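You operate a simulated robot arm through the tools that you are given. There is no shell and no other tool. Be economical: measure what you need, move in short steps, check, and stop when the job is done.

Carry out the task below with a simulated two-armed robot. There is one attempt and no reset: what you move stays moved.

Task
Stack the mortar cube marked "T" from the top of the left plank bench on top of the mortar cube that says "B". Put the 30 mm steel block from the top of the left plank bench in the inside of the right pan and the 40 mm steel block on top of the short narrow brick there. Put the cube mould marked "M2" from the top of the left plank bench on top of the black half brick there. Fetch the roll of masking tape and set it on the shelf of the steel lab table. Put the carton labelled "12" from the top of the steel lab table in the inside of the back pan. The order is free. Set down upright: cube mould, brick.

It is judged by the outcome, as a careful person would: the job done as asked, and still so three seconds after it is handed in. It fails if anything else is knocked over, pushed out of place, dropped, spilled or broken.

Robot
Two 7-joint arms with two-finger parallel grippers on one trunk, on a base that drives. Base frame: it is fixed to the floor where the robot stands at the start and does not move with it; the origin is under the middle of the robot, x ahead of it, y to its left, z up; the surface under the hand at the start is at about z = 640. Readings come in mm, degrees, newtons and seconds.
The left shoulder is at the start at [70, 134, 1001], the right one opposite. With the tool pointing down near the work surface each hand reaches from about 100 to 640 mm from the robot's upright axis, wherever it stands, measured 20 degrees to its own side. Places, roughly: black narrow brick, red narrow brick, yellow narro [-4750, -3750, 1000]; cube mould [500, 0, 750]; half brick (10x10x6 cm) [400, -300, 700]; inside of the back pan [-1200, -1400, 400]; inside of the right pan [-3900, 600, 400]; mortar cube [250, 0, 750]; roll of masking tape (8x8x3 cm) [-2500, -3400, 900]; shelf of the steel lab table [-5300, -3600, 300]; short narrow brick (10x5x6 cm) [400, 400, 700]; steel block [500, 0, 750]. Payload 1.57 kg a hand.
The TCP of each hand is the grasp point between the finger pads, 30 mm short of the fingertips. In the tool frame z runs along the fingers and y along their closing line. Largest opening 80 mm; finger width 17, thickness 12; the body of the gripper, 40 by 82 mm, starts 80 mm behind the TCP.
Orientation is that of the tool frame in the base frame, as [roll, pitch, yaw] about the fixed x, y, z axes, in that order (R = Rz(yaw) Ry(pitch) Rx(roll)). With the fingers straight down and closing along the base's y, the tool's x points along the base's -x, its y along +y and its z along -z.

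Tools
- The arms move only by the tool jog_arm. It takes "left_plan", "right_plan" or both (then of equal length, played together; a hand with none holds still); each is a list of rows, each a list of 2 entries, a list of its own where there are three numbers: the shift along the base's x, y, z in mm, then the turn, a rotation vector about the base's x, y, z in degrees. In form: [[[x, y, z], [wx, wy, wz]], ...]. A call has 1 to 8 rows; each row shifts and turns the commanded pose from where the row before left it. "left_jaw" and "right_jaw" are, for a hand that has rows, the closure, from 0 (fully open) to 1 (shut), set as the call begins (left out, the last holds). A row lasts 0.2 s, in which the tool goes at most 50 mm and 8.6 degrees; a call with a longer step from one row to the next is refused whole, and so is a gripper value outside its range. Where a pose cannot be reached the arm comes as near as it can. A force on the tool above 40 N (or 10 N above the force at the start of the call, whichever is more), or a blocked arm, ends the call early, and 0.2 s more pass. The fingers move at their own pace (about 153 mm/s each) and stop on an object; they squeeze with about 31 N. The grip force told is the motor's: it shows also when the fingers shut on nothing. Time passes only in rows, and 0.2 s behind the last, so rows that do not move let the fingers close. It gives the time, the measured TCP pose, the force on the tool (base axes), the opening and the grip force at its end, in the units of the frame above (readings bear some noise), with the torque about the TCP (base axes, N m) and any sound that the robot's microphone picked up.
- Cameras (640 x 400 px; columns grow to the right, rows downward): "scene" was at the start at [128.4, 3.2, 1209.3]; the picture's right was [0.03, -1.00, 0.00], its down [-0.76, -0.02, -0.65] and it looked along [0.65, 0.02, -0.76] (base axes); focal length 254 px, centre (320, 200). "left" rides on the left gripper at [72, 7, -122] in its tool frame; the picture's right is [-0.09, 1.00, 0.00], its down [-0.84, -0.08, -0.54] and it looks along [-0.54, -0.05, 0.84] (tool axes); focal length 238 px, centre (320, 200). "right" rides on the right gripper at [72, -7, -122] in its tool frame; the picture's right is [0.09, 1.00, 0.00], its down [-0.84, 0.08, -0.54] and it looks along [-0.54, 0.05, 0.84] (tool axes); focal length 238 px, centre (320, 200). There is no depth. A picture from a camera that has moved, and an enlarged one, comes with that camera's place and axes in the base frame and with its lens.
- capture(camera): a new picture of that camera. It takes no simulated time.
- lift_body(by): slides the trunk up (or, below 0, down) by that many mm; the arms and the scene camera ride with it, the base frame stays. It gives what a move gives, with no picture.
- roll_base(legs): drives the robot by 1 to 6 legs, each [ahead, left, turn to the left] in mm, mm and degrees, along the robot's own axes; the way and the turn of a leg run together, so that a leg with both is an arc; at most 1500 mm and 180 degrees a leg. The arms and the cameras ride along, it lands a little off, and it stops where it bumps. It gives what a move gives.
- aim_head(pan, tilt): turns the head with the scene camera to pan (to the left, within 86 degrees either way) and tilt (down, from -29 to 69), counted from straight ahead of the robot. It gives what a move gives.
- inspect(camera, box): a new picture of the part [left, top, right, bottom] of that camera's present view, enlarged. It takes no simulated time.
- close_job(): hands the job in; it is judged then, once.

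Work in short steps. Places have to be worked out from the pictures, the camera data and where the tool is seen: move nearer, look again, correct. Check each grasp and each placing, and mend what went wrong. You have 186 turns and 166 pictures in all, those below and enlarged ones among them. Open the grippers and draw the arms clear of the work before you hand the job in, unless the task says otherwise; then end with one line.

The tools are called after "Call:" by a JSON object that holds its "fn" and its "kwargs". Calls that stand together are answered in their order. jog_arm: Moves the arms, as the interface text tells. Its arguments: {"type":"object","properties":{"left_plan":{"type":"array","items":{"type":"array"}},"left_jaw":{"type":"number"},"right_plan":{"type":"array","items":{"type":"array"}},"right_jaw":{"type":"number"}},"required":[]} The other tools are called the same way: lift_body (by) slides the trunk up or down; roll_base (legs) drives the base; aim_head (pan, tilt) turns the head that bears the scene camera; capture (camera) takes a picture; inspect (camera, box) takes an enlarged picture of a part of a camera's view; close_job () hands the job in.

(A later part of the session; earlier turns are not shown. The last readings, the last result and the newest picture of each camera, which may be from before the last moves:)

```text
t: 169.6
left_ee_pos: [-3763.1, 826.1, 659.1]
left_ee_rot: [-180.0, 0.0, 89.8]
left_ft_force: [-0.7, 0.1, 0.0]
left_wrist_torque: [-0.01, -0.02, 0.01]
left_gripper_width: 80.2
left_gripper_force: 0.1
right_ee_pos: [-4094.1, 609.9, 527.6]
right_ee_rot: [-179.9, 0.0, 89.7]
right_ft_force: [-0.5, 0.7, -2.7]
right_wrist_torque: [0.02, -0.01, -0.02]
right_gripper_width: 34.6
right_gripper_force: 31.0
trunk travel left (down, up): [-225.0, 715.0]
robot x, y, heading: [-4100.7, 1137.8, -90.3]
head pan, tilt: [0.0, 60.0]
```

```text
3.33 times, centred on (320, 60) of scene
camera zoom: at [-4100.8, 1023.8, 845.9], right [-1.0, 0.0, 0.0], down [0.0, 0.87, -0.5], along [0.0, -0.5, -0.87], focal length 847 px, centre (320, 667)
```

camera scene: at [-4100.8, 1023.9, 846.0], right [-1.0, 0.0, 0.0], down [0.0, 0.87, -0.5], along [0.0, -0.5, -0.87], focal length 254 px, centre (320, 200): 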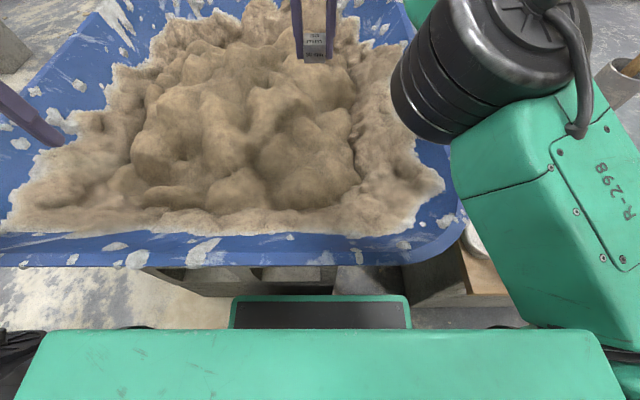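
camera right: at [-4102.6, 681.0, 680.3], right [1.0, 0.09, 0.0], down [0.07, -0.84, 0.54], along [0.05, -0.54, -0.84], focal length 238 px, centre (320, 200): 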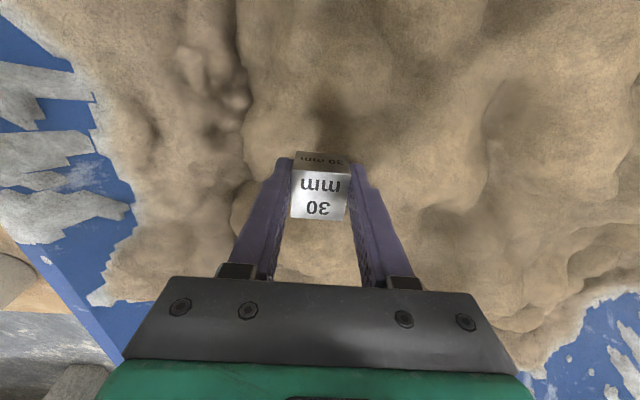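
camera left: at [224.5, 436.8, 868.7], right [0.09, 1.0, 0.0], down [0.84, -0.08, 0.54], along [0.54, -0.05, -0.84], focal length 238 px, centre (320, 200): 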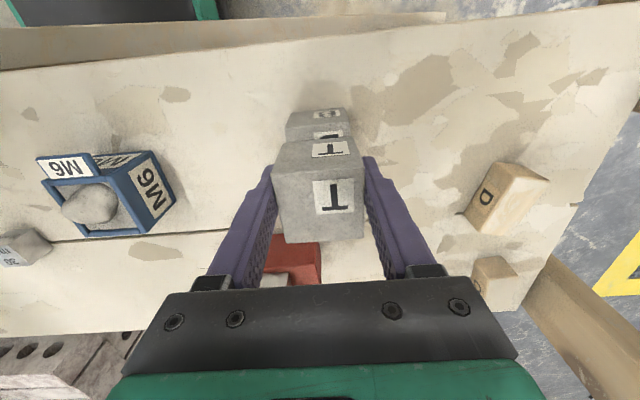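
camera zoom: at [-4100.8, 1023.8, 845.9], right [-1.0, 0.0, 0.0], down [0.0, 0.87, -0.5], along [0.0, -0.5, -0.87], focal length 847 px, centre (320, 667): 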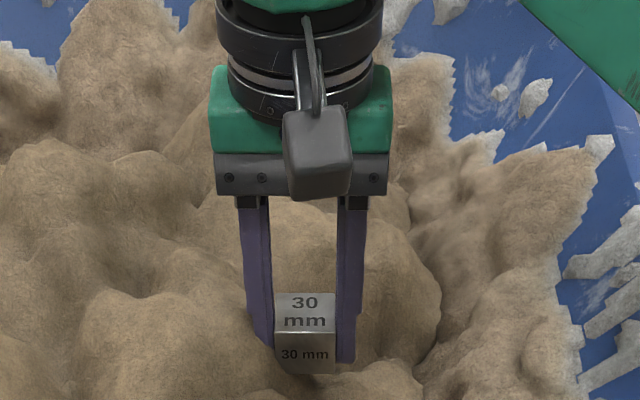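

Call:
{"fn": "jog_arm", "kwargs": {"right_plan": [[[0, 0, -5], [0, 0, 0]], [[0, 0, -5], [0, 0, 0]], [[0, 0, -5], [0, 0, 0]], [[0, 0, -5], [0, 0, 0]], [[0, 0, -5], [0, 0, 0]], [[0, 0, -5], [0, 0, 0]]]}}

Call:
{"fn": "inspect", "kwargs": {"camera": "right", "box": [220, 80, 420, 230]}}

```text
t: 171.0
left_ee_pos: [-3762.8, 824.6, 659.4]
left_ee_rot: [180.0, 0.1, 89.8]
left_ft_force: [0.0, -0.2, -0.5]
left_wrist_torque: [0.02, 0.01, 0.02]
left_gripper_width: 79.7
left_gripper_force: 0.2
right_ee_pos: [-4093.7, 609.6, 497.1]
right_ee_rot: [-179.9, -0.1, 89.7]
right_ft_force: [-0.2, 0.8, -3.4]
right_wrist_torque: [0.05, 0.01, 0.02]
right_gripper_width: 34.5
right_gripper_force: 30.4
trunk travel left (down, up): [-225.0, 715.0]
robot x, y, heading: [-4102.0, 1143.7, -90.1]
head pan, tilt: [0.0, 60.0]
```

```text
2.67 times, centred on (320, 155) of right
camera zoom: at [-4102.0, 680.6, 620.3], right [1.0, 0.09, 0.0], down [0.07, -0.84, 0.54], along [0.05, -0.54, -0.84], focal length 636 px, centre (320, 320)
```

zoom: 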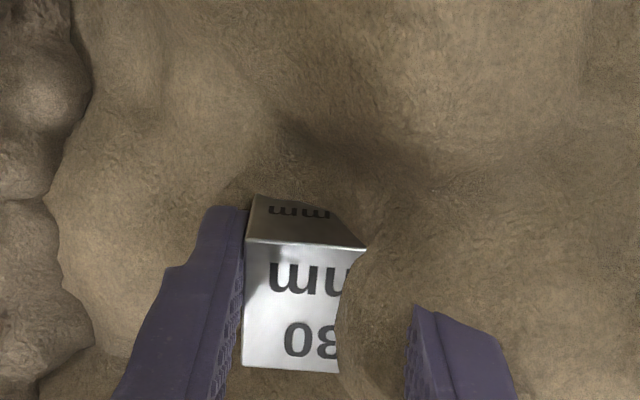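

The sand looks non-solid here (block dips into its visible surface with no force). Continue down until contact.

Call:
{"fn": "jog_arm", "kwargs": {"right_plan": [[[0, 0, -5], [0, 0, 0]], [[0, 0, -5], [0, 0, 0]], [[0, 0, -5], [0, 0, 0]], [[0, 0, -5], [0, 0, 0]], [[0, 0, -5], [0, 0, 0]], [[0, 0, -5], [0, 0, 0]]]}}

Call:
{"fn": "inspect", "kwargs": {"camera": "right", "box": [220, 80, 420, 230]}}

```text
t: 172.4
left_ee_pos: [-3763.0, 825.3, 658.3]
left_ee_rot: [-180.0, -0.1, 89.8]
left_ft_force: [0.2, 0.5, 0.8]
left_wrist_torque: [-0.01, 0.0, -0.01]
left_gripper_width: 80.3
left_gripper_force: 0.1
right_ee_pos: [-4094.4, 608.4, 469.1]
right_ee_rot: [-179.9, 0.1, 89.9]
right_ft_force: [0.1, -0.8, -3.0]
right_wrist_torque: [0.06, 0.03, 0.0]
right_gripper_width: 34.6
right_gripper_force: 31.1
trunk travel left (down, up): [-225.0, 715.0]
robot x, y, heading: [-4103.4, 1137.6, -90.1]
head pan, tilt: [0.0, 60.0]
```

```text
2.67 times, centred on (320, 155) of right
camera zoom: at [-4102.0, 680.4, 591.5], right [1.0, 0.09, 0.0], down [0.07, -0.84, 0.54], along [0.05, -0.54, -0.84], focal length 636 px, centre (320, 320)
```

zoom: 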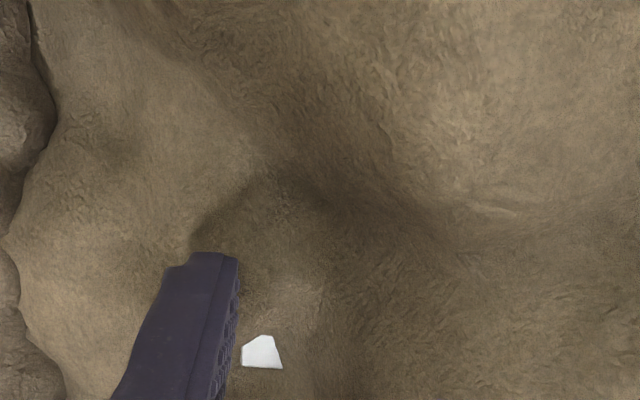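

Call:
{"fn": "jog_arm", "kwargs": {"right_plan": [[[0, 0, -6], [0, 0, 0]], [[0, 0, -6], [0, 0, 0]], [[0, 0, -6], [0, 0, 0]], [[0, 0, -6], [0, 0, 0]], [[0, 0, -6], [0, 0, 0]], [[0, 0, -6], [0, 0, 0]]]}}

```text
t: 173.8
left_ee_pos: [-3762.9, 827.2, 660.6]
left_ee_rot: [179.9, 0.3, 89.9]
left_ft_force: [0.1, -0.2, 0.6]
left_wrist_torque: [0.01, 0.0, -0.01]
left_gripper_width: 80.1
left_gripper_force: 0.1
right_ee_pos: [-4093.2, 609.7, 442.5]
right_ee_rot: [179.6, 0.6, 89.7]
right_ft_force: [-4.4, 7.9, 19.6]
right_wrist_torque: [0.37, 0.64, -0.17]
right_gripper_width: 34.7
right_gripper_force: 31.0
trunk travel left (down, up): [-225.0, 715.0]
robot x, y, heading: [-4099.2, 1136.7, -90.3]
head pan, tilt: [0.0, 60.0]
stopped in row 6 (right hand): the force on the tool passed its limit at 45 N (the readings are from after the stop); the commanded pose is now the measured one
```

Contact at block bottom z≈410. Ease up 2 mm, release, and rise.

Call:
{"fn": "jog_arm", "kwargs": {"right_plan": [[[0, 0, 2], [0, 0, 0]], [[0, 0, 0], [0, 0, 0]]]}}

Call:
{"fn": "jog_arm", "kwargs": {"right_plan": [[[0, 0, 0], [0, 0, 0]], [[0, 0, 0], [0, 0, 0]], [[0, 0, 10], [0, 0, 0]], [[0, 0, 30], [0, 0, 0]], [[0, 0, 40], [0, 0, 0]], [[0, 0, 45], [0, 0, 0]], [[0, 0, 45], [0, 0, 0]], [[0, 0, 45], [0, 0, 0]]], "right_jaw": 0}}

Call:
{"fn": "capture", "kwargs": {"camera": "right"}}

```text
t: 174.4
left_ee_pos: [-3764.3, 827.1, 660.5]
left_ee_rot: [179.9, 0.1, 89.8]
left_ft_force: [0.1, -0.1, 0.3]
left_wrist_torque: [0.01, -0.01, -0.02]
left_gripper_width: 80.0
left_gripper_force: 0.1
right_ee_pos: [-4093.4, 610.3, 441.7]
right_ee_rot: [179.7, 0.6, 89.8]
right_ft_force: [-2.6, 8.1, 19.7]
right_wrist_torque: [0.36, 0.55, -0.18]
right_gripper_width: 34.5
right_gripper_force: 31.9
trunk travel left (down, up): [-225.0, 715.0]
robot x, y, heading: [-4101.4, 1140.9, -90.3]
head pan, tilt: [0.0, 60.0]
```

```text
t: 176.2
left_ee_pos: [-3764.0, 825.6, 659.5]
left_ee_rot: [180.0, 0.1, 89.8]
left_ft_force: [0.3, 0.1, -0.3]
left_wrist_torque: [-0.01, 0.01, 0.01]
left_gripper_width: 80.0
left_gripper_force: 0.1
right_ee_pos: [-4094.3, 618.2, 653.3]
right_ee_rot: [179.7, 0.5, 89.9]
right_ft_force: [-0.4, 0.7, 0.6]
right_wrist_torque: [-0.06, -0.03, 0.02]
right_gripper_width: 80.1
right_gripper_force: 0.1
right hand out of reach, approached as far as the arm can: row 8
trunk travel left (down, up): [-225.0, 715.0]
robot x, y, heading: [-4099.5, 1140.5, -90.3]
head pan, tilt: [0.0, 60.0]
```

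```text
86 pictures are left
camera right: at [-4103.4, 691.5, 775.7], right [1.0, 0.09, 0.0], down [0.07, -0.83, 0.55], along [0.05, -0.55, -0.83], focal length 238 px, centre (320, 200)
```

right: 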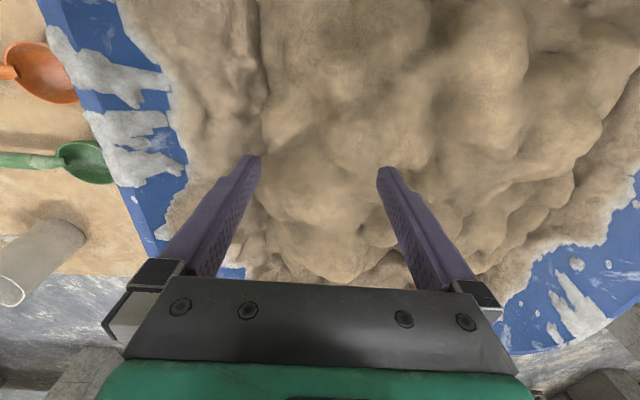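

Block is down inside the pan. Now raise the trunk, retract the right hand, and back away from the pan.

Call:
{"fn": "jog_arm", "kwargs": {"right_plan": [[[-15, 30, 10], [0, 0, 0]], [[-20, 40, 0], [0, 0, 0]], [[-25, 40, 0], [0, 0, 0]], [[-25, 40, 0], [0, 0, 0]], [[-25, 40, 0], [0, 0, 0]], [[-25, 20, 0], [0, 0, 0]]]}}

Call:
{"fn": "lift_body", "kwargs": {"by": 350}}

Call:
{"fn": "roll_base", "kwargs": {"legs": [[-460, 0, 0], [0, 1250, 0], [0, 0, -90]]}}

Call:
{"fn": "aim_head", "kwargs": {"pan": 80, "tilt": 25}}

Call:
{"fn": "capture", "kwargs": {"camera": "scene"}}

```text
t: 177.6
left_ee_pos: [-3763.2, 825.1, 659.1]
left_ee_rot: [179.9, 0.0, 89.8]
left_ft_force: [0.3, -0.3, 0.0]
left_wrist_torque: [0.0, 0.02, -0.02]
left_gripper_width: 80.4
left_gripper_force: 0.1
right_ee_pos: [-4235.0, 826.6, 659.4]
right_ee_rot: [179.8, 0.4, 89.7]
right_ft_force: [0.1, 1.1, 0.6]
right_wrist_torque: [-0.01, 0.0, -0.02]
right_gripper_width: 79.9
right_gripper_force: 0.1
trunk travel left (down, up): [-225.0, 715.0]
robot x, y, heading: [-4101.1, 1138.4, -90.2]
head pan, tilt: [0.0, 60.0]
```

```text
t: 181.0
left_ee_pos: [-3762.8, 823.3, 1009.9]
left_ee_rot: [180.0, -0.1, 89.9]
left_ft_force: [-0.6, -0.6, 0.1]
left_wrist_torque: [-0.01, 0.01, -0.03]
left_gripper_width: 80.1
left_gripper_force: 0.0
right_ee_pos: [-4235.4, 826.4, 1009.8]
right_ee_rot: [179.7, 0.4, 89.8]
right_ft_force: [-0.6, 0.2, -0.2]
right_wrist_torque: [-0.03, 0.01, -0.01]
right_gripper_width: 80.1
right_gripper_force: 0.0
trunk travel left (down, up): [-575.0, 365.0]
robot x, y, heading: [-4098.5, 1139.3, -90.1]
head pan, tilt: [0.0, 60.0]
```

```text
t: 193.5
left_ee_pos: [-3181.7, 1252.3, 1011.2]
left_ee_rot: [180.0, 0.0, -2.1]
left_ft_force: [1.0, 0.2, 1.2]
left_wrist_torque: [0.0, 0.0, 0.02]
left_gripper_width: 79.8
left_gripper_force: 0.1
right_ee_pos: [-3165.5, 1724.5, 1009.9]
right_ee_rot: [179.7, 0.4, -2.2]
right_ft_force: [0.2, -0.6, -0.4]
right_wrist_torque: [-0.01, -0.03, 0.0]
right_gripper_width: 79.8
right_gripper_force: 0.1
trunk travel left (down, up): [-575.0, 365.0]
robot x, y, heading: [-2856.4, 1578.4, 177.9]
head pan, tilt: [0.0, 60.0]
```

```text
t: 195.1
left_ee_pos: [-3181.9, 1252.2, 1010.1]
left_ee_rot: [-180.0, 0.0, -2.2]
left_ft_force: [-0.2, -0.2, 0.2]
left_wrist_torque: [-0.02, 0.02, -0.02]
left_gripper_width: 80.1
left_gripper_force: 0.0
right_ee_pos: [-3165.1, 1723.9, 1010.4]
right_ee_rot: [179.7, 0.4, -2.2]
right_ft_force: [0.7, -0.4, 0.5]
right_wrist_torque: [-0.01, -0.02, 0.02]
right_gripper_width: 79.9
right_gripper_force: 0.1
trunk travel left (down, up): [-575.0, 365.0]
robot x, y, heading: [-2854.7, 1580.2, 177.7]
head pan, tilt: [80.0, 25.0]
```

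```text
85 pictures are left
camera scene: at [-2923.8, 1491.9, 1246.0], right [-0.98, 0.21, 0.0], down [0.09, 0.41, -0.91], along [-0.19, -0.89, -0.42], focal length 254 px, centre (320, 200)
```

scene: 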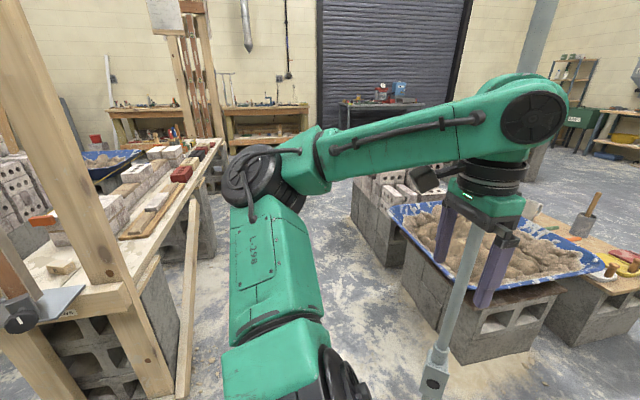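

Path along the corridor looks clear. Straighten heading and slide left (−y) 1500 mm, then check.

Call:
{"fn": "roll_base", "kwargs": {"legs": [[0, 0, 2.2], [0, 1500, 0]]}}

Call:
{"fn": "capture", "kwargs": {"camera": "scene"}}

```text
t: 202.9
left_ee_pos: [-3155.1, -278.9, 1009.3]
left_ee_rot: [179.9, 0.0, 0.9]
left_ft_force: [-0.6, -0.2, 0.6]
left_wrist_torque: [0.01, 0.02, 0.0]
left_gripper_width: 80.0
left_gripper_force: 0.1
right_ee_pos: [-3160.6, 193.3, 1010.2]
right_ee_rot: [179.7, 0.4, 0.7]
right_ft_force: [-0.3, 0.7, -0.8]
right_wrist_torque: [0.03, 0.0, 0.04]
right_gripper_width: 80.3
right_gripper_force: 0.1
trunk travel left (down, up): [-575.0, 365.0]
robot x, y, heading: [-2845.5, 67.5, -179.6]
head pan, tilt: [80.0, 25.0]
```

```text
84 pictures are left
camera scene: at [-2909.6, -26.6, 1246.0], right [-0.99, 0.16, 0.0], down [0.07, 0.42, -0.91], along [-0.15, -0.89, -0.42], focal length 254 px, centre (320, 200)
```

scene: 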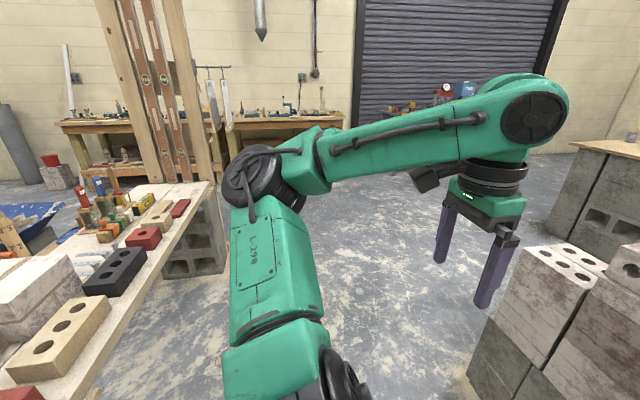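

Still clear. Slide another 1400 mm.

Call:
{"fn": "roll_base", "kwargs": {"legs": [[0, 1400, 0]]}}

Call:
{"fn": "aim_head", "kwargs": {"pan": 86, "tilt": 10}}

Call:
{"fn": "capture", "kwargs": {"camera": "scene"}}

```text
t: 210.0
left_ee_pos: [-3122.4, -1694.9, 1009.1]
left_ee_rot: [180.0, 0.0, 1.6]
left_ft_force: [-0.5, -0.5, 0.2]
left_wrist_torque: [0.0, 0.04, -0.01]
left_gripper_width: 80.0
left_gripper_force: 0.1
right_ee_pos: [-3137.2, -1223.9, 1009.1]
right_ee_rot: [179.7, 0.4, 1.5]
right_ft_force: [-0.3, -0.7, -0.2]
right_wrist_torque: [0.02, 0.03, 0.02]
right_gripper_width: 79.8
right_gripper_force: 0.0
trunk travel left (down, up): [-575.0, 365.0]
robot x, y, heading: [-2816.4, -1343.0, -178.8]
head pan, tilt: [80.0, 25.0]
```

```text
t: 210.8
left_ee_pos: [-3123.1, -1694.2, 1010.0]
left_ee_rot: [180.0, -0.1, 1.6]
left_ft_force: [0.9, 0.6, 0.3]
left_wrist_torque: [0.0, -0.06, 0.01]
left_gripper_width: 79.9
left_gripper_force: 0.0
right_ee_pos: [-3137.1, -1224.3, 1009.3]
right_ee_rot: [179.8, 0.4, 1.5]
right_ft_force: [0.0, 0.6, 0.9]
right_wrist_torque: [0.03, 0.0, 0.0]
right_gripper_width: 80.0
right_gripper_force: 0.0
trunk travel left (down, up): [-575.0, 365.0]
robot x, y, heading: [-2814.1, -1349.9, -178.6]
head pan, tilt: [85.9, 10.0]
```

```text
83 pictures are left
camera scene: at [-2871.2, -1441.1, 1270.3], right [-1.0, 0.04, 0.0], down [0.01, 0.17, -0.98], along [-0.04, -0.98, -0.17], focal length 254 px, centre (320, 200)
```

scene: 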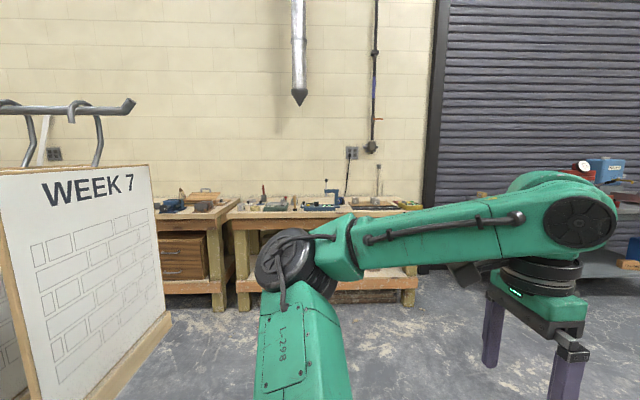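

Two tool tables along the far wall. Zoom to find the tape roll.

Call:
{"fn": "inspect", "kwargs": {"camera": "scene", "box": [140, 160, 440, 260]}}

```text
2.13 times, centred on (290, 210) of scene
camera zoom: at [-2871.2, -1441.1, 1270.3], right [-1.0, 0.04, 0.0], down [0.01, 0.17, -0.98], along [-0.04, -0.98, -0.17], focal length 542 px, centre (384, 179)
```

zoom: 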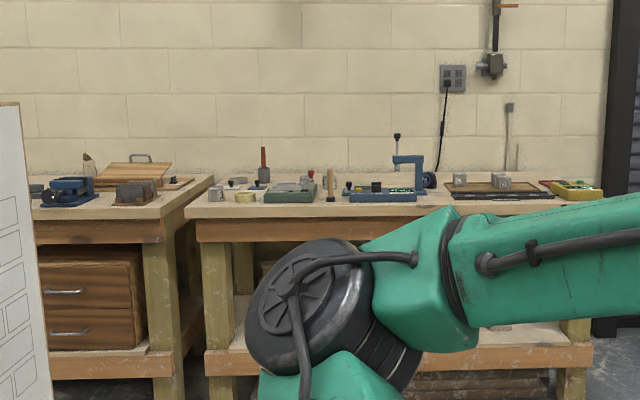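

The tape looks to be at ≈(-2450,-3350). I approach 700 mm more and check the easel's position by parallax.

Call:
{"fn": "roll_base", "kwargs": {"legs": [[0, 700, -1.2]]}}

Call:
{"fn": "capture", "kwargs": {"camera": "scene"}}

```text
t: 214.6
left_ee_pos: [-3134.0, -2387.2, 1009.8]
left_ee_rot: [179.9, 0.0, -0.9]
left_ft_force: [-1.1, -0.7, -1.2]
left_wrist_torque: [-0.02, 0.01, 0.0]
left_gripper_width: 80.3
left_gripper_force: 0.0
right_ee_pos: [-3128.8, -1915.6, 1010.4]
right_ee_rot: [179.7, 0.4, -1.1]
right_ft_force: [1.0, 0.0, 0.3]
right_wrist_torque: [-0.02, -0.03, -0.03]
right_gripper_width: 80.0
right_gripper_force: 0.0
trunk travel left (down, up): [-575.0, 365.0]
robot x, y, heading: [-2811.4, -2054.2, 179.3]
head pan, tilt: [85.9, 10.0]
```

```text
81 pictures are left
camera scene: at [-2871.6, -2144.1, 1270.4], right [-1.0, 0.09, 0.0], down [0.02, 0.17, -0.98], along [-0.09, -0.98, -0.17], focal length 254 px, centre (320, 200)
```

scene: 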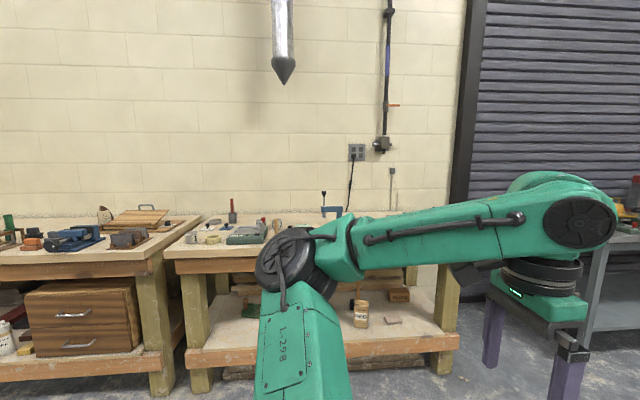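

Tape ≈(-2430,-3450,845) by triangulation; easel no longer near. Slide further, turn to face the table.

Call:
{"fn": "roll_base", "kwargs": {"legs": [[90, 550, 0], [0, 0, 90.5]]}}

Call:
{"fn": "aim_head", "kwargs": {"pan": 20, "tilt": 30}}

Call:
{"fn": "capture", "kwargs": {"camera": "scene"}}

```text
t: 221.7
left_ee_pos: [-2565.7, -2909.5, 1009.0]
left_ee_rot: [180.0, 0.0, 91.6]
left_ft_force: [0.0, -0.6, -1.2]
left_wrist_torque: [-0.01, -0.02, -0.04]
left_gripper_width: 80.0
left_gripper_force: 0.0
right_ee_pos: [-3035.6, -2923.3, 1010.3]
right_ee_rot: [179.8, 0.3, 91.6]
right_ft_force: [0.0, -0.3, 0.4]
right_wrist_torque: [-0.01, -0.02, 0.02]
right_gripper_width: 79.8
right_gripper_force: 0.0
trunk travel left (down, up): [-575.0, 365.0]
robot x, y, heading: [-2911.7, -2604.8, -88.6]
head pan, tilt: [85.9, 10.0]
```

```text
t: 223.1
left_ee_pos: [-2565.0, -2909.2, 1009.5]
left_ee_rot: [-180.0, -0.1, 91.6]
left_ft_force: [-0.2, 0.5, -0.3]
left_wrist_torque: [0.01, -0.02, -0.04]
left_gripper_width: 80.0
left_gripper_force: 0.0
right_ee_pos: [-3036.7, -2924.2, 1009.9]
right_ee_rot: [179.7, 0.4, 91.5]
right_ft_force: [-0.1, 0.2, -0.2]
right_wrist_torque: [0.0, 0.02, -0.03]
right_gripper_width: 79.8
right_gripper_force: 0.0
trunk travel left (down, up): [-575.0, 365.0]
robot x, y, heading: [-2910.9, -2609.0, -88.4]
head pan, tilt: [20.0, 30.0]
```

```text
80 pictures are left
camera scene: at [-2877.1, -2738.2, 1238.1], right [-0.93, -0.37, 0.0], down [-0.18, 0.46, -0.87], along [0.32, -0.81, -0.5], focal length 254 px, centre (320, 200)
```

scene: 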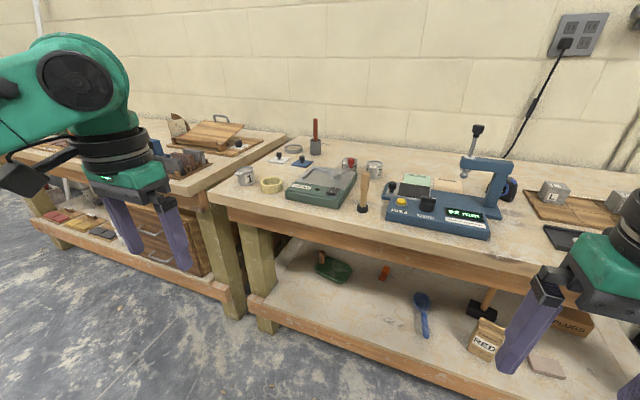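

Tape at ≈(-2427,-3418). Raise trunk 180 mm and move up to the table.

Call:
{"fn": "lift_body", "kwargs": {"by": 180}}

Call:
{"fn": "roll_base", "kwargs": {"legs": [[320, 250, -1.4]]}}

Call:
{"fn": "aim_head", "kwargs": {"pan": 15, "tilt": 55}}

Call:
{"fn": "capture", "kwargs": {"camera": "scene"}}

Call:
{"fn": "capture", "kwargs": {"camera": "left"}}

```text
t: 225.1
left_ee_pos: [-2564.9, -2909.0, 1188.9]
left_ee_rot: [-179.9, 0.0, 91.6]
left_ft_force: [-0.2, -0.8, 1.1]
left_wrist_torque: [0.01, 0.02, -0.02]
left_gripper_width: 79.8
left_gripper_force: 0.2
right_ee_pos: [-3036.7, -2923.8, 1190.0]
right_ee_rot: [179.6, 0.4, 91.4]
right_ft_force: [0.2, 0.0, -0.5]
right_wrist_torque: [-0.01, 0.0, 0.01]
right_gripper_width: 80.2
right_gripper_force: 0.0
trunk travel left (down, up): [-755.0, 185.0]
robot x, y, heading: [-2911.7, -2605.7, -88.4]
head pan, tilt: [20.0, 30.0]
```

```text
t: 227.7
left_ee_pos: [-2319.2, -3238.3, 1190.7]
left_ee_rot: [180.0, 0.0, 90.2]
left_ft_force: [-0.7, 0.7, 0.9]
left_wrist_torque: [0.0, -0.01, -0.01]
left_gripper_width: 80.2
left_gripper_force: 0.1
right_ee_pos: [-2791.1, -3240.4, 1189.2]
right_ee_rot: [179.8, 0.6, 90.1]
right_ft_force: [-0.9, 0.8, 1.0]
right_wrist_torque: [0.02, -0.02, 0.0]
right_gripper_width: 79.9
right_gripper_force: 0.0
trunk travel left (down, up): [-755.0, 185.0]
robot x, y, heading: [-2655.7, -2924.9, -89.8]
head pan, tilt: [20.0, 30.0]
```

```text
t: 228.5
left_ee_pos: [-2318.1, -3238.2, 1189.1]
left_ee_rot: [179.9, -0.1, 90.2]
left_ft_force: [0.6, -0.1, 0.2]
left_wrist_torque: [0.01, 0.03, -0.02]
left_gripper_width: 80.1
left_gripper_force: 0.1
right_ee_pos: [-2790.1, -3240.5, 1188.5]
right_ee_rot: [179.7, 0.4, 90.1]
right_ft_force: [-0.7, -0.7, -0.2]
right_wrist_torque: [-0.04, -0.02, -0.02]
right_gripper_width: 80.0
right_gripper_force: 0.1
trunk travel left (down, up): [-755.0, 185.0]
robot x, y, heading: [-2658.2, -2922.5, -89.9]
head pan, tilt: [15.0, 55.0]
```

```text
79 pictures are left
camera scene: at [-2638.0, -3044.6, 1382.1], right [-0.97, -0.26, 0.0], down [-0.21, 0.79, -0.57], along [0.15, -0.55, -0.82], focal length 254 px, centre (320, 200)
```

scene: 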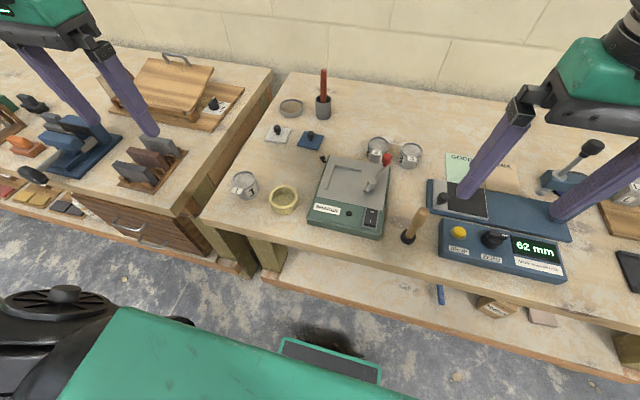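

```text
78 pictures are left
camera left: at [-2312.4, -3166.4, 1310.7], right [1.0, -0.09, 0.0], down [-0.08, -0.84, 0.54], along [-0.05, -0.54, -0.84], focal length 238 px, centre (320, 200)
```

left: 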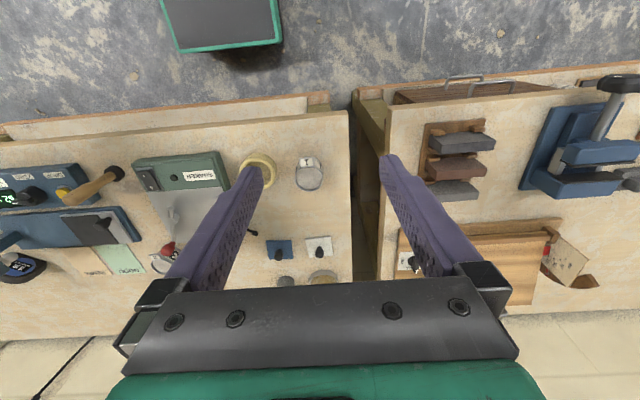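

Tape centre ≈(-2458,-3376). At ~80 mm outside it's too wide, so I'll grip its ring wall on the +x side (one finger inside). Hover above and look.

Call:
{"fn": "jog_arm", "kwargs": {"left_plan": [[[-13, -18, -30], [0, 0, 0]], [[-15, -20, -35], [0, 0, 0]], [[-15, -20, -35], [0, 0, 0]], [[-15, -20, -35], [0, 0, 0]], [[-15, -20, -35], [0, 0, 0]], [[-15, -20, -35], [0, 0, 0]], [[-17, -20, -25], [0, 0, 0]], [[0, 0, 0], [0, 0, 0]]], "left_jaw": 0.5}}

Call:
{"fn": "inspect", "kwargs": {"camera": "left", "box": [200, 80, 400, 205]}}

```text
t: 230.3
left_ee_pos: [-2425.9, -3376.3, 960.0]
left_ee_rot: [179.9, 0.1, 90.2]
left_ft_force: [0.5, 0.4, 0.6]
left_wrist_torque: [-0.03, 0.01, 0.01]
left_gripper_width: 40.0
left_gripper_force: 0.1
right_ee_pos: [-2789.8, -3240.1, 1190.8]
right_ee_rot: [179.6, 0.6, 90.1]
right_ft_force: [0.1, 0.6, -0.2]
right_wrist_torque: [0.0, 0.0, 0.01]
right_gripper_width: 80.1
right_gripper_force: 0.1
trunk travel left (down, up): [-755.0, 185.0]
robot x, y, heading: [-2658.5, -2924.6, -90.1]
head pan, tilt: [15.0, 55.0]
```

```text
3.20 times, centred on (300, 142) of left
camera zoom: at [-2420.1, -3304.0, 1080.9], right [1.0, -0.09, 0.0], down [-0.07, -0.84, 0.54], along [-0.05, -0.54, -0.84], focal length 763 px, centre (384, 384)
```

zoom: 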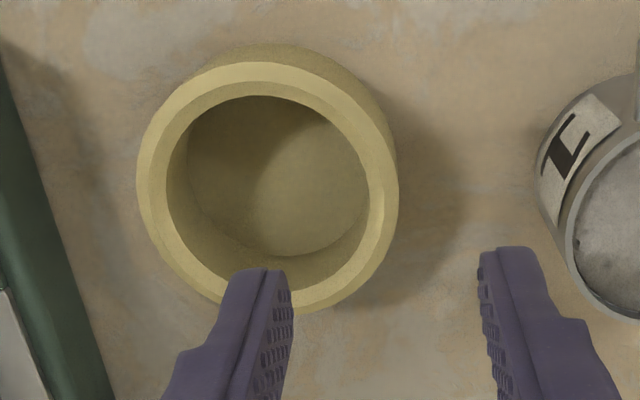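

Ring centre ≈(-2463,-3376), top z≈851, wall ≈9 mm. Narrow the opening to 34 mm, shift −2 in x, descend.

Call:
{"fn": "jog_arm", "kwargs": {"left_plan": [[[-2, 0, 0], [0, 0, 0]], [[0, 0, -30], [0, 0, 0]], [[0, 0, -35], [0, 0, 0]], [[0, 0, -20], [0, 0, 0]], [[0, 0, -10], [0, 0, 0]], [[0, 0, 0], [0, 0, 0]]], "left_jaw": 0.575}}

Call:
{"fn": "capture", "kwargs": {"camera": "left"}}

```text
t: 231.3
left_ee_pos: [-2426.5, -3374.8, 882.9]
left_ee_rot: [179.9, 0.2, 90.1]
left_ft_force: [-0.5, 1.2, 5.3]
left_wrist_torque: [0.02, 0.11, -0.02]
left_gripper_width: 34.1
left_gripper_force: 0.1
right_ee_pos: [-2790.7, -3239.1, 1191.1]
right_ee_rot: [179.7, 0.5, 90.2]
right_ft_force: [-0.3, 0.3, 0.2]
right_wrist_torque: [0.02, -0.02, -0.01]
right_gripper_width: 80.0
right_gripper_force: 0.1
trunk travel left (down, up): [-755.0, 185.0]
robot x, y, heading: [-2658.8, -2923.1, -89.8]
head pan, tilt: [15.0, 55.0]
stopped in row 4 (left hand): the force on the tool passed its limit at 53 N (the readings are from after the stop); the commanded pose is now the measured one
```

```text
76 pictures are left
camera left: at [-2421.3, -3302.3, 1004.8], right [1.0, -0.09, 0.0], down [-0.08, -0.83, 0.55], along [-0.05, -0.54, -0.84], focal length 238 px, centre (320, 200)
```

left: 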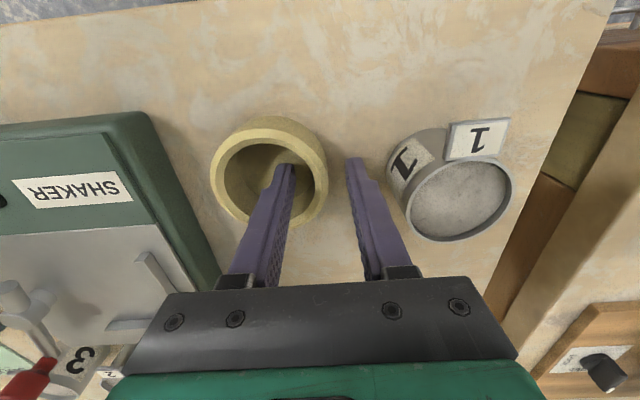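

Fingertips touched the table (top is z≈853, so the roll is ~68 mm wide, top ≈883, centre ≈(-2456,-3361)). Lift 4 mm, shift +13 in y to the diameter line, and close on the wall.

Call:
{"fn": "jog_arm", "kwargs": {"left_plan": [[[0, 0, 4], [0, 0, 0]], [[0, 7, 0], [0, 0, 0]], [[0, 6, 0], [0, 0, 0]], [[0, 0, 0], [0, 0, 0]]]}}

Call:
{"fn": "capture", "kwargs": {"camera": "left"}}

```text
t: 232.3
left_ee_pos: [-2427.1, -3364.5, 886.0]
left_ee_rot: [180.0, 0.2, 90.1]
left_ft_force: [-0.2, -0.1, -0.2]
left_wrist_torque: [0.0, 0.0, 0.01]
left_gripper_width: 34.1
left_gripper_force: 0.1
right_ee_pos: [-2789.7, -3241.5, 1189.5]
right_ee_rot: [179.7, 0.3, 90.1]
right_ft_force: [0.4, 0.7, 0.3]
right_wrist_torque: [-0.03, 0.0, 0.02]
right_gripper_width: 80.0
right_gripper_force: 0.2
trunk travel left (down, up): [-755.0, 185.0]
robot x, y, heading: [-2655.8, -2926.5, -89.9]
head pan, tilt: [15.0, 55.0]
```

```text
75 pictures are left
camera left: at [-2421.1, -3291.9, 1007.4], right [1.0, -0.09, 0.0], down [-0.08, -0.84, 0.54], along [-0.05, -0.54, -0.84], focal length 238 px, centre (320, 200)
```

left: 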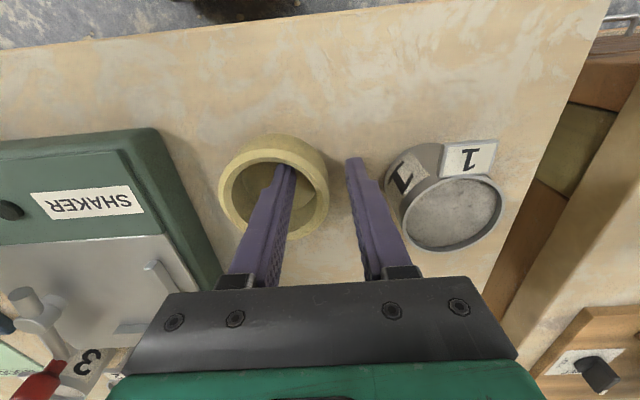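

Straddling the wall. Close and lift.

Call:
{"fn": "jog_arm", "kwargs": {"left_plan": [[[0, 0, 0], [0, 0, 0]], [[0, 0, 0], [0, 0, 0]], [[0, 0, 0], [0, 0, 0]], [[0, 0, 0], [0, 0, 0]]], "left_jaw": 1}}

Call:
{"fn": "jog_arm", "kwargs": {"left_plan": [[[0, 0, 5], [0, 0, 0]], [[0, 0, 10], [0, 0, 0]], [[0, 0, 20], [0, 0, 0]], [[0, 0, 30], [0, 0, 0]], [[0, 0, 40], [0, 0, 0]], [[0, 0, 40], [0, 0, 0]], [[0, 0, 40], [0, 0, 0]], [[0, 0, 40], [0, 0, 0]]]}}

Call:
{"fn": "capture", "kwargs": {"camera": "left"}}

```text
t: 233.3
left_ee_pos: [-2427.0, -3364.7, 887.0]
left_ee_rot: [180.0, 0.3, 90.1]
left_ft_force: [0.0, 0.5, 1.3]
left_wrist_torque: [0.0, 0.03, -0.06]
left_gripper_width: 6.9
left_gripper_force: 26.6
right_ee_pos: [-2789.7, -3240.9, 1190.1]
right_ee_rot: [179.7, 0.4, 90.1]
right_ft_force: [-0.3, 0.2, -0.1]
right_wrist_torque: [0.0, 0.0, 0.02]
right_gripper_width: 80.0
right_gripper_force: 0.0
trunk travel left (down, up): [-755.0, 185.0]
robot x, y, heading: [-2656.0, -2930.4, -89.5]
head pan, tilt: [15.0, 55.0]
```

```text
t: 235.1
left_ee_pos: [-2427.1, -3361.4, 1113.4]
left_ee_rot: [179.9, 0.1, 90.1]
left_ft_force: [-1.0, 0.3, -0.5]
left_wrist_torque: [0.0, -0.03, 0.0]
left_gripper_width: 6.9
left_gripper_force: 26.2
right_ee_pos: [-2790.5, -3241.0, 1189.6]
right_ee_rot: [179.7, 0.3, 90.0]
right_ft_force: [0.0, 0.2, -0.5]
right_wrist_torque: [-0.02, -0.01, 0.0]
right_gripper_width: 80.0
right_gripper_force: 0.1
trunk travel left (down, up): [-755.0, 185.0]
robot x, y, heading: [-2656.9, -2925.4, -89.8]
head pan, tilt: [15.0, 55.0]
```

```text
74 pictures are left
camera left: at [-2421.1, -3289.5, 1234.8], right [1.0, -0.09, 0.0], down [-0.08, -0.84, 0.54], along [-0.05, -0.54, -0.84], focal length 238 px, centre (320, 200)
```

left: 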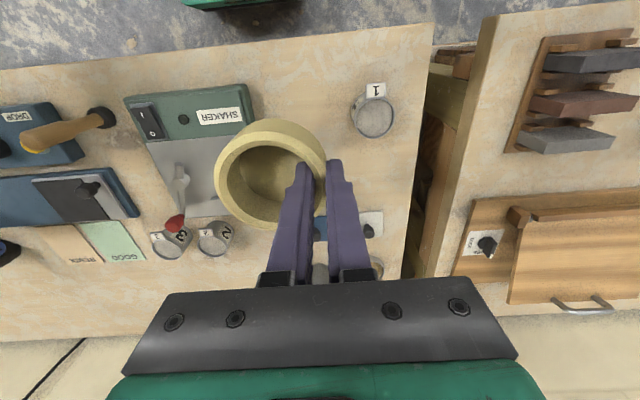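

Tape is held. Retract the hand, back off, and turn right to face −x.

Call:
{"fn": "jog_arm", "kwargs": {"left_plan": [[[10, 15, 30], [0, 0, 0]], [[20, 28, 25], [0, 0, 0]], [[25, 33, 20], [0, 0, 0]], [[25, 33, 0], [0, 0, 0]], [[15, 20, 0], [0, 0, 0]]]}}

Call:
{"fn": "roll_base", "kwargs": {"legs": [[-380, 0, 0], [0, 0, -90]]}}

Call:
{"fn": "aim_head", "kwargs": {"pan": 15, "tilt": 20}}

Call:
{"fn": "capture", "kwargs": {"camera": "scene"}}

```text
t: 236.3
left_ee_pos: [-2330.1, -3234.2, 1185.7]
left_ee_rot: [180.0, 0.3, 90.0]
left_ft_force: [0.1, 0.3, -1.4]
left_wrist_torque: [-0.02, -0.02, -0.02]
left_gripper_width: 6.9
left_gripper_force: 26.2
right_ee_pos: [-2789.6, -3240.1, 1189.5]
right_ee_rot: [179.8, 0.3, 90.1]
right_ft_force: [0.4, 0.1, 0.0]
right_wrist_torque: [-0.01, 0.05, -0.04]
right_gripper_width: 80.0
right_gripper_force: 0.1
trunk travel left (down, up): [-755.0, 185.0]
robot x, y, heading: [-2654.1, -2927.6, -89.8]
head pan, tilt: [15.0, 55.0]
```

```text
t: 242.6
left_ee_pos: [-2970.1, -2874.8, 1186.3]
left_ee_rot: [180.0, 0.3, 0.0]
left_ft_force: [-0.1, 0.3, -0.6]
left_wrist_torque: [-0.02, -0.02, 0.0]
left_gripper_width: 7.0
left_gripper_force: 26.6
right_ee_pos: [-2975.1, -2416.9, 1190.5]
right_ee_rot: [179.6, 0.3, -0.1]
right_ft_force: [0.3, -0.2, 0.1]
right_wrist_torque: [-0.01, 0.01, 0.0]
right_gripper_width: 80.0
right_gripper_force: 0.2
trunk travel left (down, up): [-755.0, 185.0]
robot x, y, heading: [-2657.4, -2546.9, -180.1]
head pan, tilt: [15.0, 55.0]
```

```text
t: 243.6
left_ee_pos: [-2967.8, -2874.7, 1186.2]
left_ee_rot: [-180.0, 0.1, 0.0]
left_ft_force: [0.3, 0.6, -0.3]
left_wrist_torque: [-0.03, 0.01, -0.03]
left_gripper_width: 7.0
left_gripper_force: 27.1
right_ee_pos: [-2974.2, -2415.0, 1189.5]
right_ee_rot: [179.6, 0.5, 0.0]
right_ft_force: [-0.3, 0.5, 0.2]
right_wrist_torque: [0.02, 0.01, -0.03]
right_gripper_width: 80.0
right_gripper_force: 0.0
trunk travel left (down, up): [-755.0, 185.0]
robot x, y, heading: [-2658.3, -2543.5, -179.9]
head pan, tilt: [15.0, 20.0]
```

```text
73 pictures are left
camera scene: at [-2797.9, -2571.6, 1434.0], right [-0.26, 0.97, 0.0], down [0.33, 0.09, -0.94], along [-0.91, -0.24, -0.34], focal length 254 px, centre (320, 200)
```

scene: 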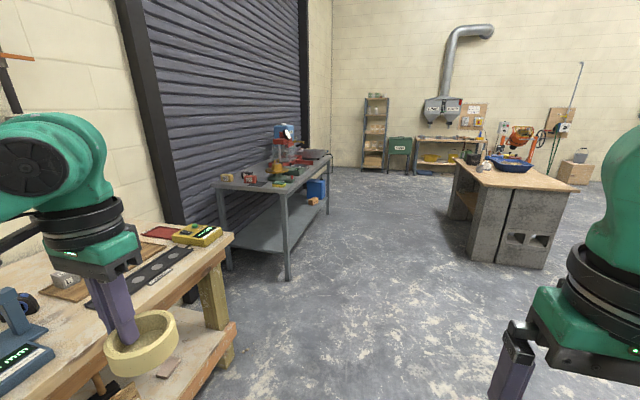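

Steel lab table ahead: x −4570..−6150, front edge y≈−3330. Zoom on its top to find carton "12".

Call:
{"fn": "inspect", "kwargs": {"camera": "scene", "box": [200, 110, 350, 290]}}

Call:
{"fn": "roll_base", "kwargs": {"legs": [[1400, -50, 0]]}}

Call:
{"fn": "aim_head", "kwargs": {"pan": 40, "tilt": 30}}

Call:
{"fn": "capture", "kwargs": {"camera": "scene"}}

```text
2.22 times, centred on (275, 200) of scene
camera zoom: at [-2797.9, -2571.6, 1434.0], right [-0.26, 0.97, 0.0], down [0.33, 0.09, -0.94], along [-0.91, -0.24, -0.34], focal length 564 px, centre (420, 200)
```

zoom: 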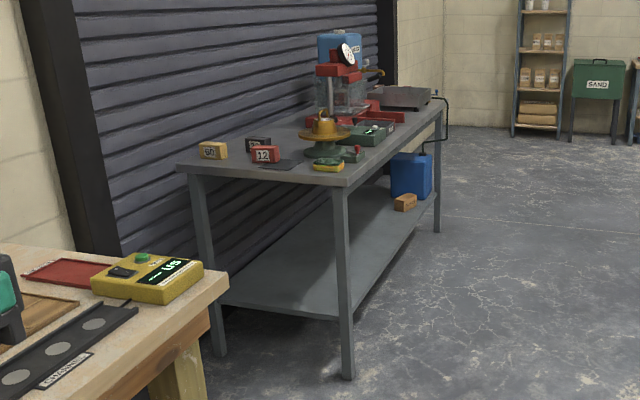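

```text
t: 250.7
left_ee_pos: [-4391.3, -2829.5, 1186.8]
left_ee_rot: [-180.0, 0.2, 0.2]
left_ft_force: [-0.2, 0.5, -1.7]
left_wrist_torque: [-0.03, 0.01, -0.03]
left_gripper_width: 6.8
left_gripper_force: 26.8
right_ee_pos: [-4399.1, -2369.9, 1190.2]
right_ee_rot: [179.7, 0.5, 0.2]
right_ft_force: [-0.7, 0.1, 0.2]
right_wrist_torque: [-0.04, 0.01, 0.01]
right_gripper_width: 80.1
right_gripper_force: 0.1
trunk travel left (down, up): [-755.0, 185.0]
robot x, y, heading: [-4081.4, -2500.8, -179.9]
head pan, tilt: [15.0, 20.0]
```

```text
t: 251.5
left_ee_pos: [-4390.8, -2830.8, 1185.7]
left_ee_rot: [-180.0, 0.1, 0.2]
left_ft_force: [-0.7, 0.7, -0.9]
left_wrist_torque: [-0.02, -0.03, 0.01]
left_gripper_width: 6.8
left_gripper_force: 26.7
right_ee_pos: [-4398.4, -2370.1, 1189.3]
right_ee_rot: [179.7, 0.3, 0.2]
right_ft_force: [-0.4, -0.6, 0.3]
right_wrist_torque: [0.02, -0.01, 0.04]
right_gripper_width: 80.1
right_gripper_force: 0.1
trunk travel left (down, up): [-755.0, 185.0]
robot x, y, heading: [-4083.0, -2505.4, -179.5]
head pan, tilt: [40.0, 30.0]
```

```text
71 pictures are left
camera scene: at [-4200.9, -2559.9, 1418.1], right [-0.65, 0.76, 0.0], down [0.38, 0.32, -0.87], along [-0.66, -0.56, -0.5], focal length 254 px, centre (320, 200)
```

scene: 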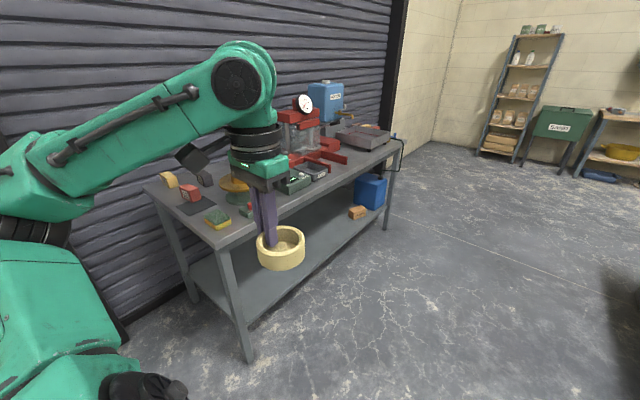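

Zoom on the near end of the table.

Call:
{"fn": "inspect", "kwargs": {"camera": "scene", "box": [130, 140, 330, 260]}}

```text
3.20 times, centred on (230, 200) of scene
camera zoom: at [-4200.9, -2559.9, 1418.1], right [-0.65, 0.76, 0.0], down [0.38, 0.32, -0.87], along [-0.66, -0.56, -0.5], focal length 813 px, centre (608, 200)
```

zoom: 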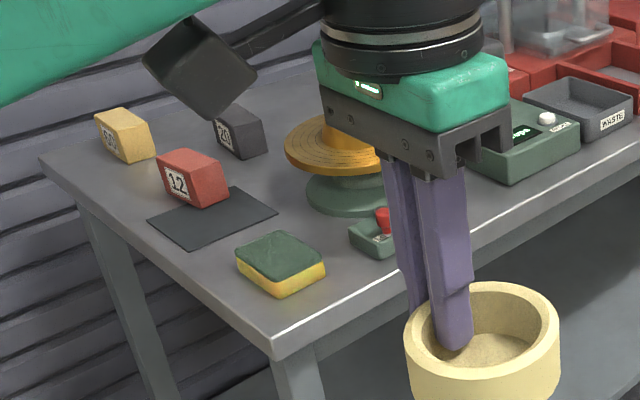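

Carton "12" is the red block near the table's near end. First the tape: the shelf's near half is empty. Drive to x≈−5030 and face the table.

Call:
{"fn": "roll_base", "kwargs": {"legs": [[945, 0, 0], [0, 0, 89.5]]}}

Call:
{"fn": "aim_head", "kwargs": {"pan": 0, "tilt": 45}}

Call:
{"fn": "capture", "kwargs": {"camera": "scene"}}

```text
t: 260.3
left_ee_pos: [-4715.7, -2819.2, 1185.2]
left_ee_rot: [-180.0, 0.2, 89.8]
left_ft_force: [0.2, -0.1, -1.0]
left_wrist_torque: [0.04, -0.04, 0.0]
left_gripper_width: 6.8
left_gripper_force: 26.5
right_ee_pos: [-5174.5, -2824.4, 1190.1]
right_ee_rot: [179.7, 0.3, 89.8]
right_ft_force: [-0.5, -0.2, 0.5]
right_wrist_torque: [0.02, 0.0, -0.01]
right_gripper_width: 79.9
right_gripper_force: 0.0
trunk travel left (down, up): [-755.0, 185.0]
robot x, y, heading: [-5040.8, -2510.5, -90.0]
head pan, tilt: [40.0, 30.0]
```

```text
t: 261.4
left_ee_pos: [-4716.3, -2819.3, 1186.2]
left_ee_rot: [180.0, 0.1, 89.8]
left_ft_force: [0.2, -0.2, -0.3]
left_wrist_torque: [0.01, -0.06, 0.01]
left_gripper_width: 6.9
left_gripper_force: 26.4
right_ee_pos: [-5174.3, -2823.5, 1189.4]
right_ee_rot: [179.8, 0.5, 89.9]
right_ft_force: [-0.1, -0.4, 0.4]
right_wrist_torque: [0.0, -0.01, -0.03]
right_gripper_width: 80.1
right_gripper_force: 0.0
trunk travel left (down, up): [-755.0, 185.0]
robot x, y, heading: [-5042.8, -2506.1, -90.1]
head pan, tilt: [0.0, 45.0]
```

```text
69 pictures are left
camera scene: at [-5040.5, -2639.2, 1395.5], right [-1.0, 0.0, 0.0], down [0.0, 0.71, -0.71], along [0.0, -0.71, -0.71], focal length 254 px, centre (320, 200)
```

scene: 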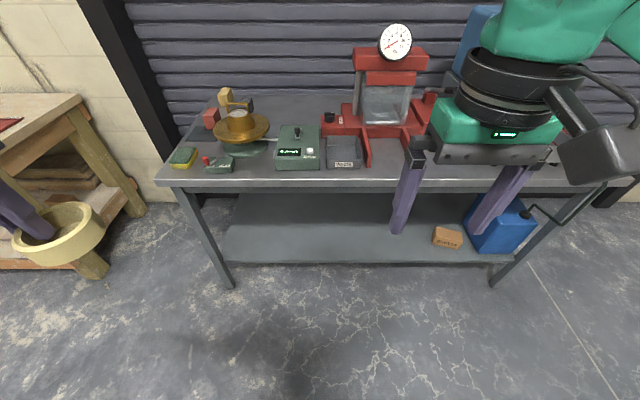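

Table top z≈795, front y≈−3323, shelf z≈240–300. Retract the right hand a little and lower the trunk fully here, then view under the table.

Call:
{"fn": "jog_arm", "kwargs": {"left_plan": [[[-20, 0, 0], [0, 0, 0]], [[-30, 0, 0], [0, 0, 0]], [[-30, 0, 0], [0, 0, 0]], [[-20, 0, 0], [0, 0, 0]]], "right_plan": [[[0, 15, 0], [0, 0, 0]], [[0, 25, 0], [0, 0, 0]], [[0, 25, 0], [0, 0, 0]], [[0, 15, 0], [0, 0, 0]]]}}

Call:
{"fn": "lift_body", "kwargs": {"by": -650}}

Call:
{"fn": "aim_head", "kwargs": {"pan": 5, "tilt": 25}}

Call:
{"fn": "capture", "kwargs": {"camera": "scene"}}

```text
t: 262.4
left_ee_pos: [-4816.6, -2820.4, 1185.8]
left_ee_rot: [179.9, 0.1, 89.9]
left_ft_force: [-0.6, 0.0, -1.4]
left_wrist_torque: [0.03, -0.02, 0.02]
left_gripper_width: 6.9
left_gripper_force: 26.2
right_ee_pos: [-5175.2, -2744.6, 1190.7]
right_ee_rot: [179.7, 0.4, 89.8]
right_ft_force: [0.6, -0.3, -0.1]
right_wrist_torque: [0.04, -0.01, 0.0]
right_gripper_width: 80.1
right_gripper_force: 0.1
trunk travel left (down, up): [-755.0, 185.0]
robot x, y, heading: [-5040.0, -2507.6, -90.1]
head pan, tilt: [0.0, 45.0]
```

```text
refused: -650 is not a number from -400 to 400
```

```text
t: 263.2
left_ee_pos: [-4815.2, -2820.9, 1184.9]
left_ee_rot: [180.0, 0.2, 89.8]
left_ft_force: [0.4, -0.6, -0.5]
left_wrist_torque: [0.01, -0.02, 0.0]
left_gripper_width: 7.0
left_gripper_force: 26.1
right_ee_pos: [-5174.9, -2744.3, 1189.9]
right_ee_rot: [179.7, 0.4, 89.9]
right_ft_force: [0.6, -0.1, 0.8]
right_wrist_torque: [0.06, 0.03, -0.02]
right_gripper_width: 80.1
right_gripper_force: 0.1
trunk travel left (down, up): [-755.0, 185.0]
robot x, y, heading: [-5040.4, -2506.8, -90.3]
head pan, tilt: [5.0, 25.0]
```

```text
68 pictures are left
camera scene: at [-5032.4, -2649.6, 1426.0], right [-1.0, -0.09, 0.0], down [-0.04, 0.42, -0.91], along [0.08, -0.9, -0.42], focal length 254 px, centre (320, 200)
```

scene: 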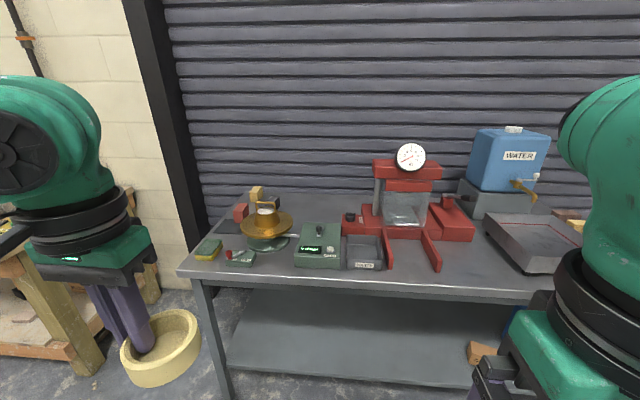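

Lower the trunk in two goes.

Call:
{"fn": "lift_body", "kwargs": {"by": -350}}

Call:
{"fn": "lift_body", "kwargs": {"by": -290}}

Call:
{"fn": "capture", "kwargs": {"camera": "scene"}}

```text
t: 266.7
left_ee_pos: [-4816.5, -2821.4, 836.5]
left_ee_rot: [179.9, 0.3, 89.8]
left_ft_force: [-0.4, -0.4, -1.5]
left_wrist_torque: [0.02, 0.0, 0.0]
left_gripper_width: 6.4
left_gripper_force: 26.4
right_ee_pos: [-5173.6, -2744.6, 840.0]
right_ee_rot: [179.7, 0.4, 89.9]
right_ft_force: [0.1, 0.0, -0.3]
right_wrist_torque: [-0.02, 0.0, -0.01]
right_gripper_width: 80.1
right_gripper_force: 0.0
trunk travel left (down, up): [-405.0, 535.0]
robot x, y, heading: [-5041.5, -2510.8, -90.1]
head pan, tilt: [5.0, 25.0]
```

```text
t: 269.6
left_ee_pos: [-4816.8, -2821.5, 545.5]
left_ee_rot: [-180.0, 0.1, 89.7]
left_ft_force: [-0.3, -0.4, -0.3]
left_wrist_torque: [0.0, -0.03, 0.03]
left_gripper_width: 6.7
left_gripper_force: 26.3
right_ee_pos: [-5174.2, -2744.9, 551.3]
right_ee_rot: [179.8, 0.4, 89.8]
right_ft_force: [0.1, -1.0, -0.3]
right_wrist_torque: [0.01, -0.06, 0.0]
right_gripper_width: 79.7
right_gripper_force: 0.1
trunk travel left (down, up): [-115.0, 825.0]
robot x, y, heading: [-5041.4, -2507.6, -89.7]
head pan, tilt: [5.0, 25.0]
```

```text
67 pictures are left
camera scene: at [-5032.6, -2649.5, 786.1], right [-1.0, -0.09, 0.0], down [-0.04, 0.42, -0.91], along [0.08, -0.9, -0.42], focal length 254 px, centre (320, 200)
```

scene: 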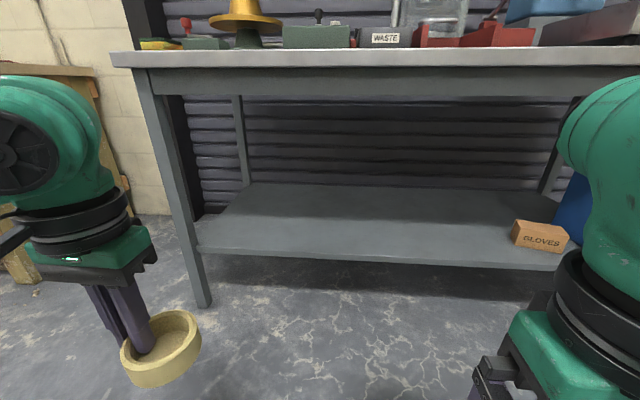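

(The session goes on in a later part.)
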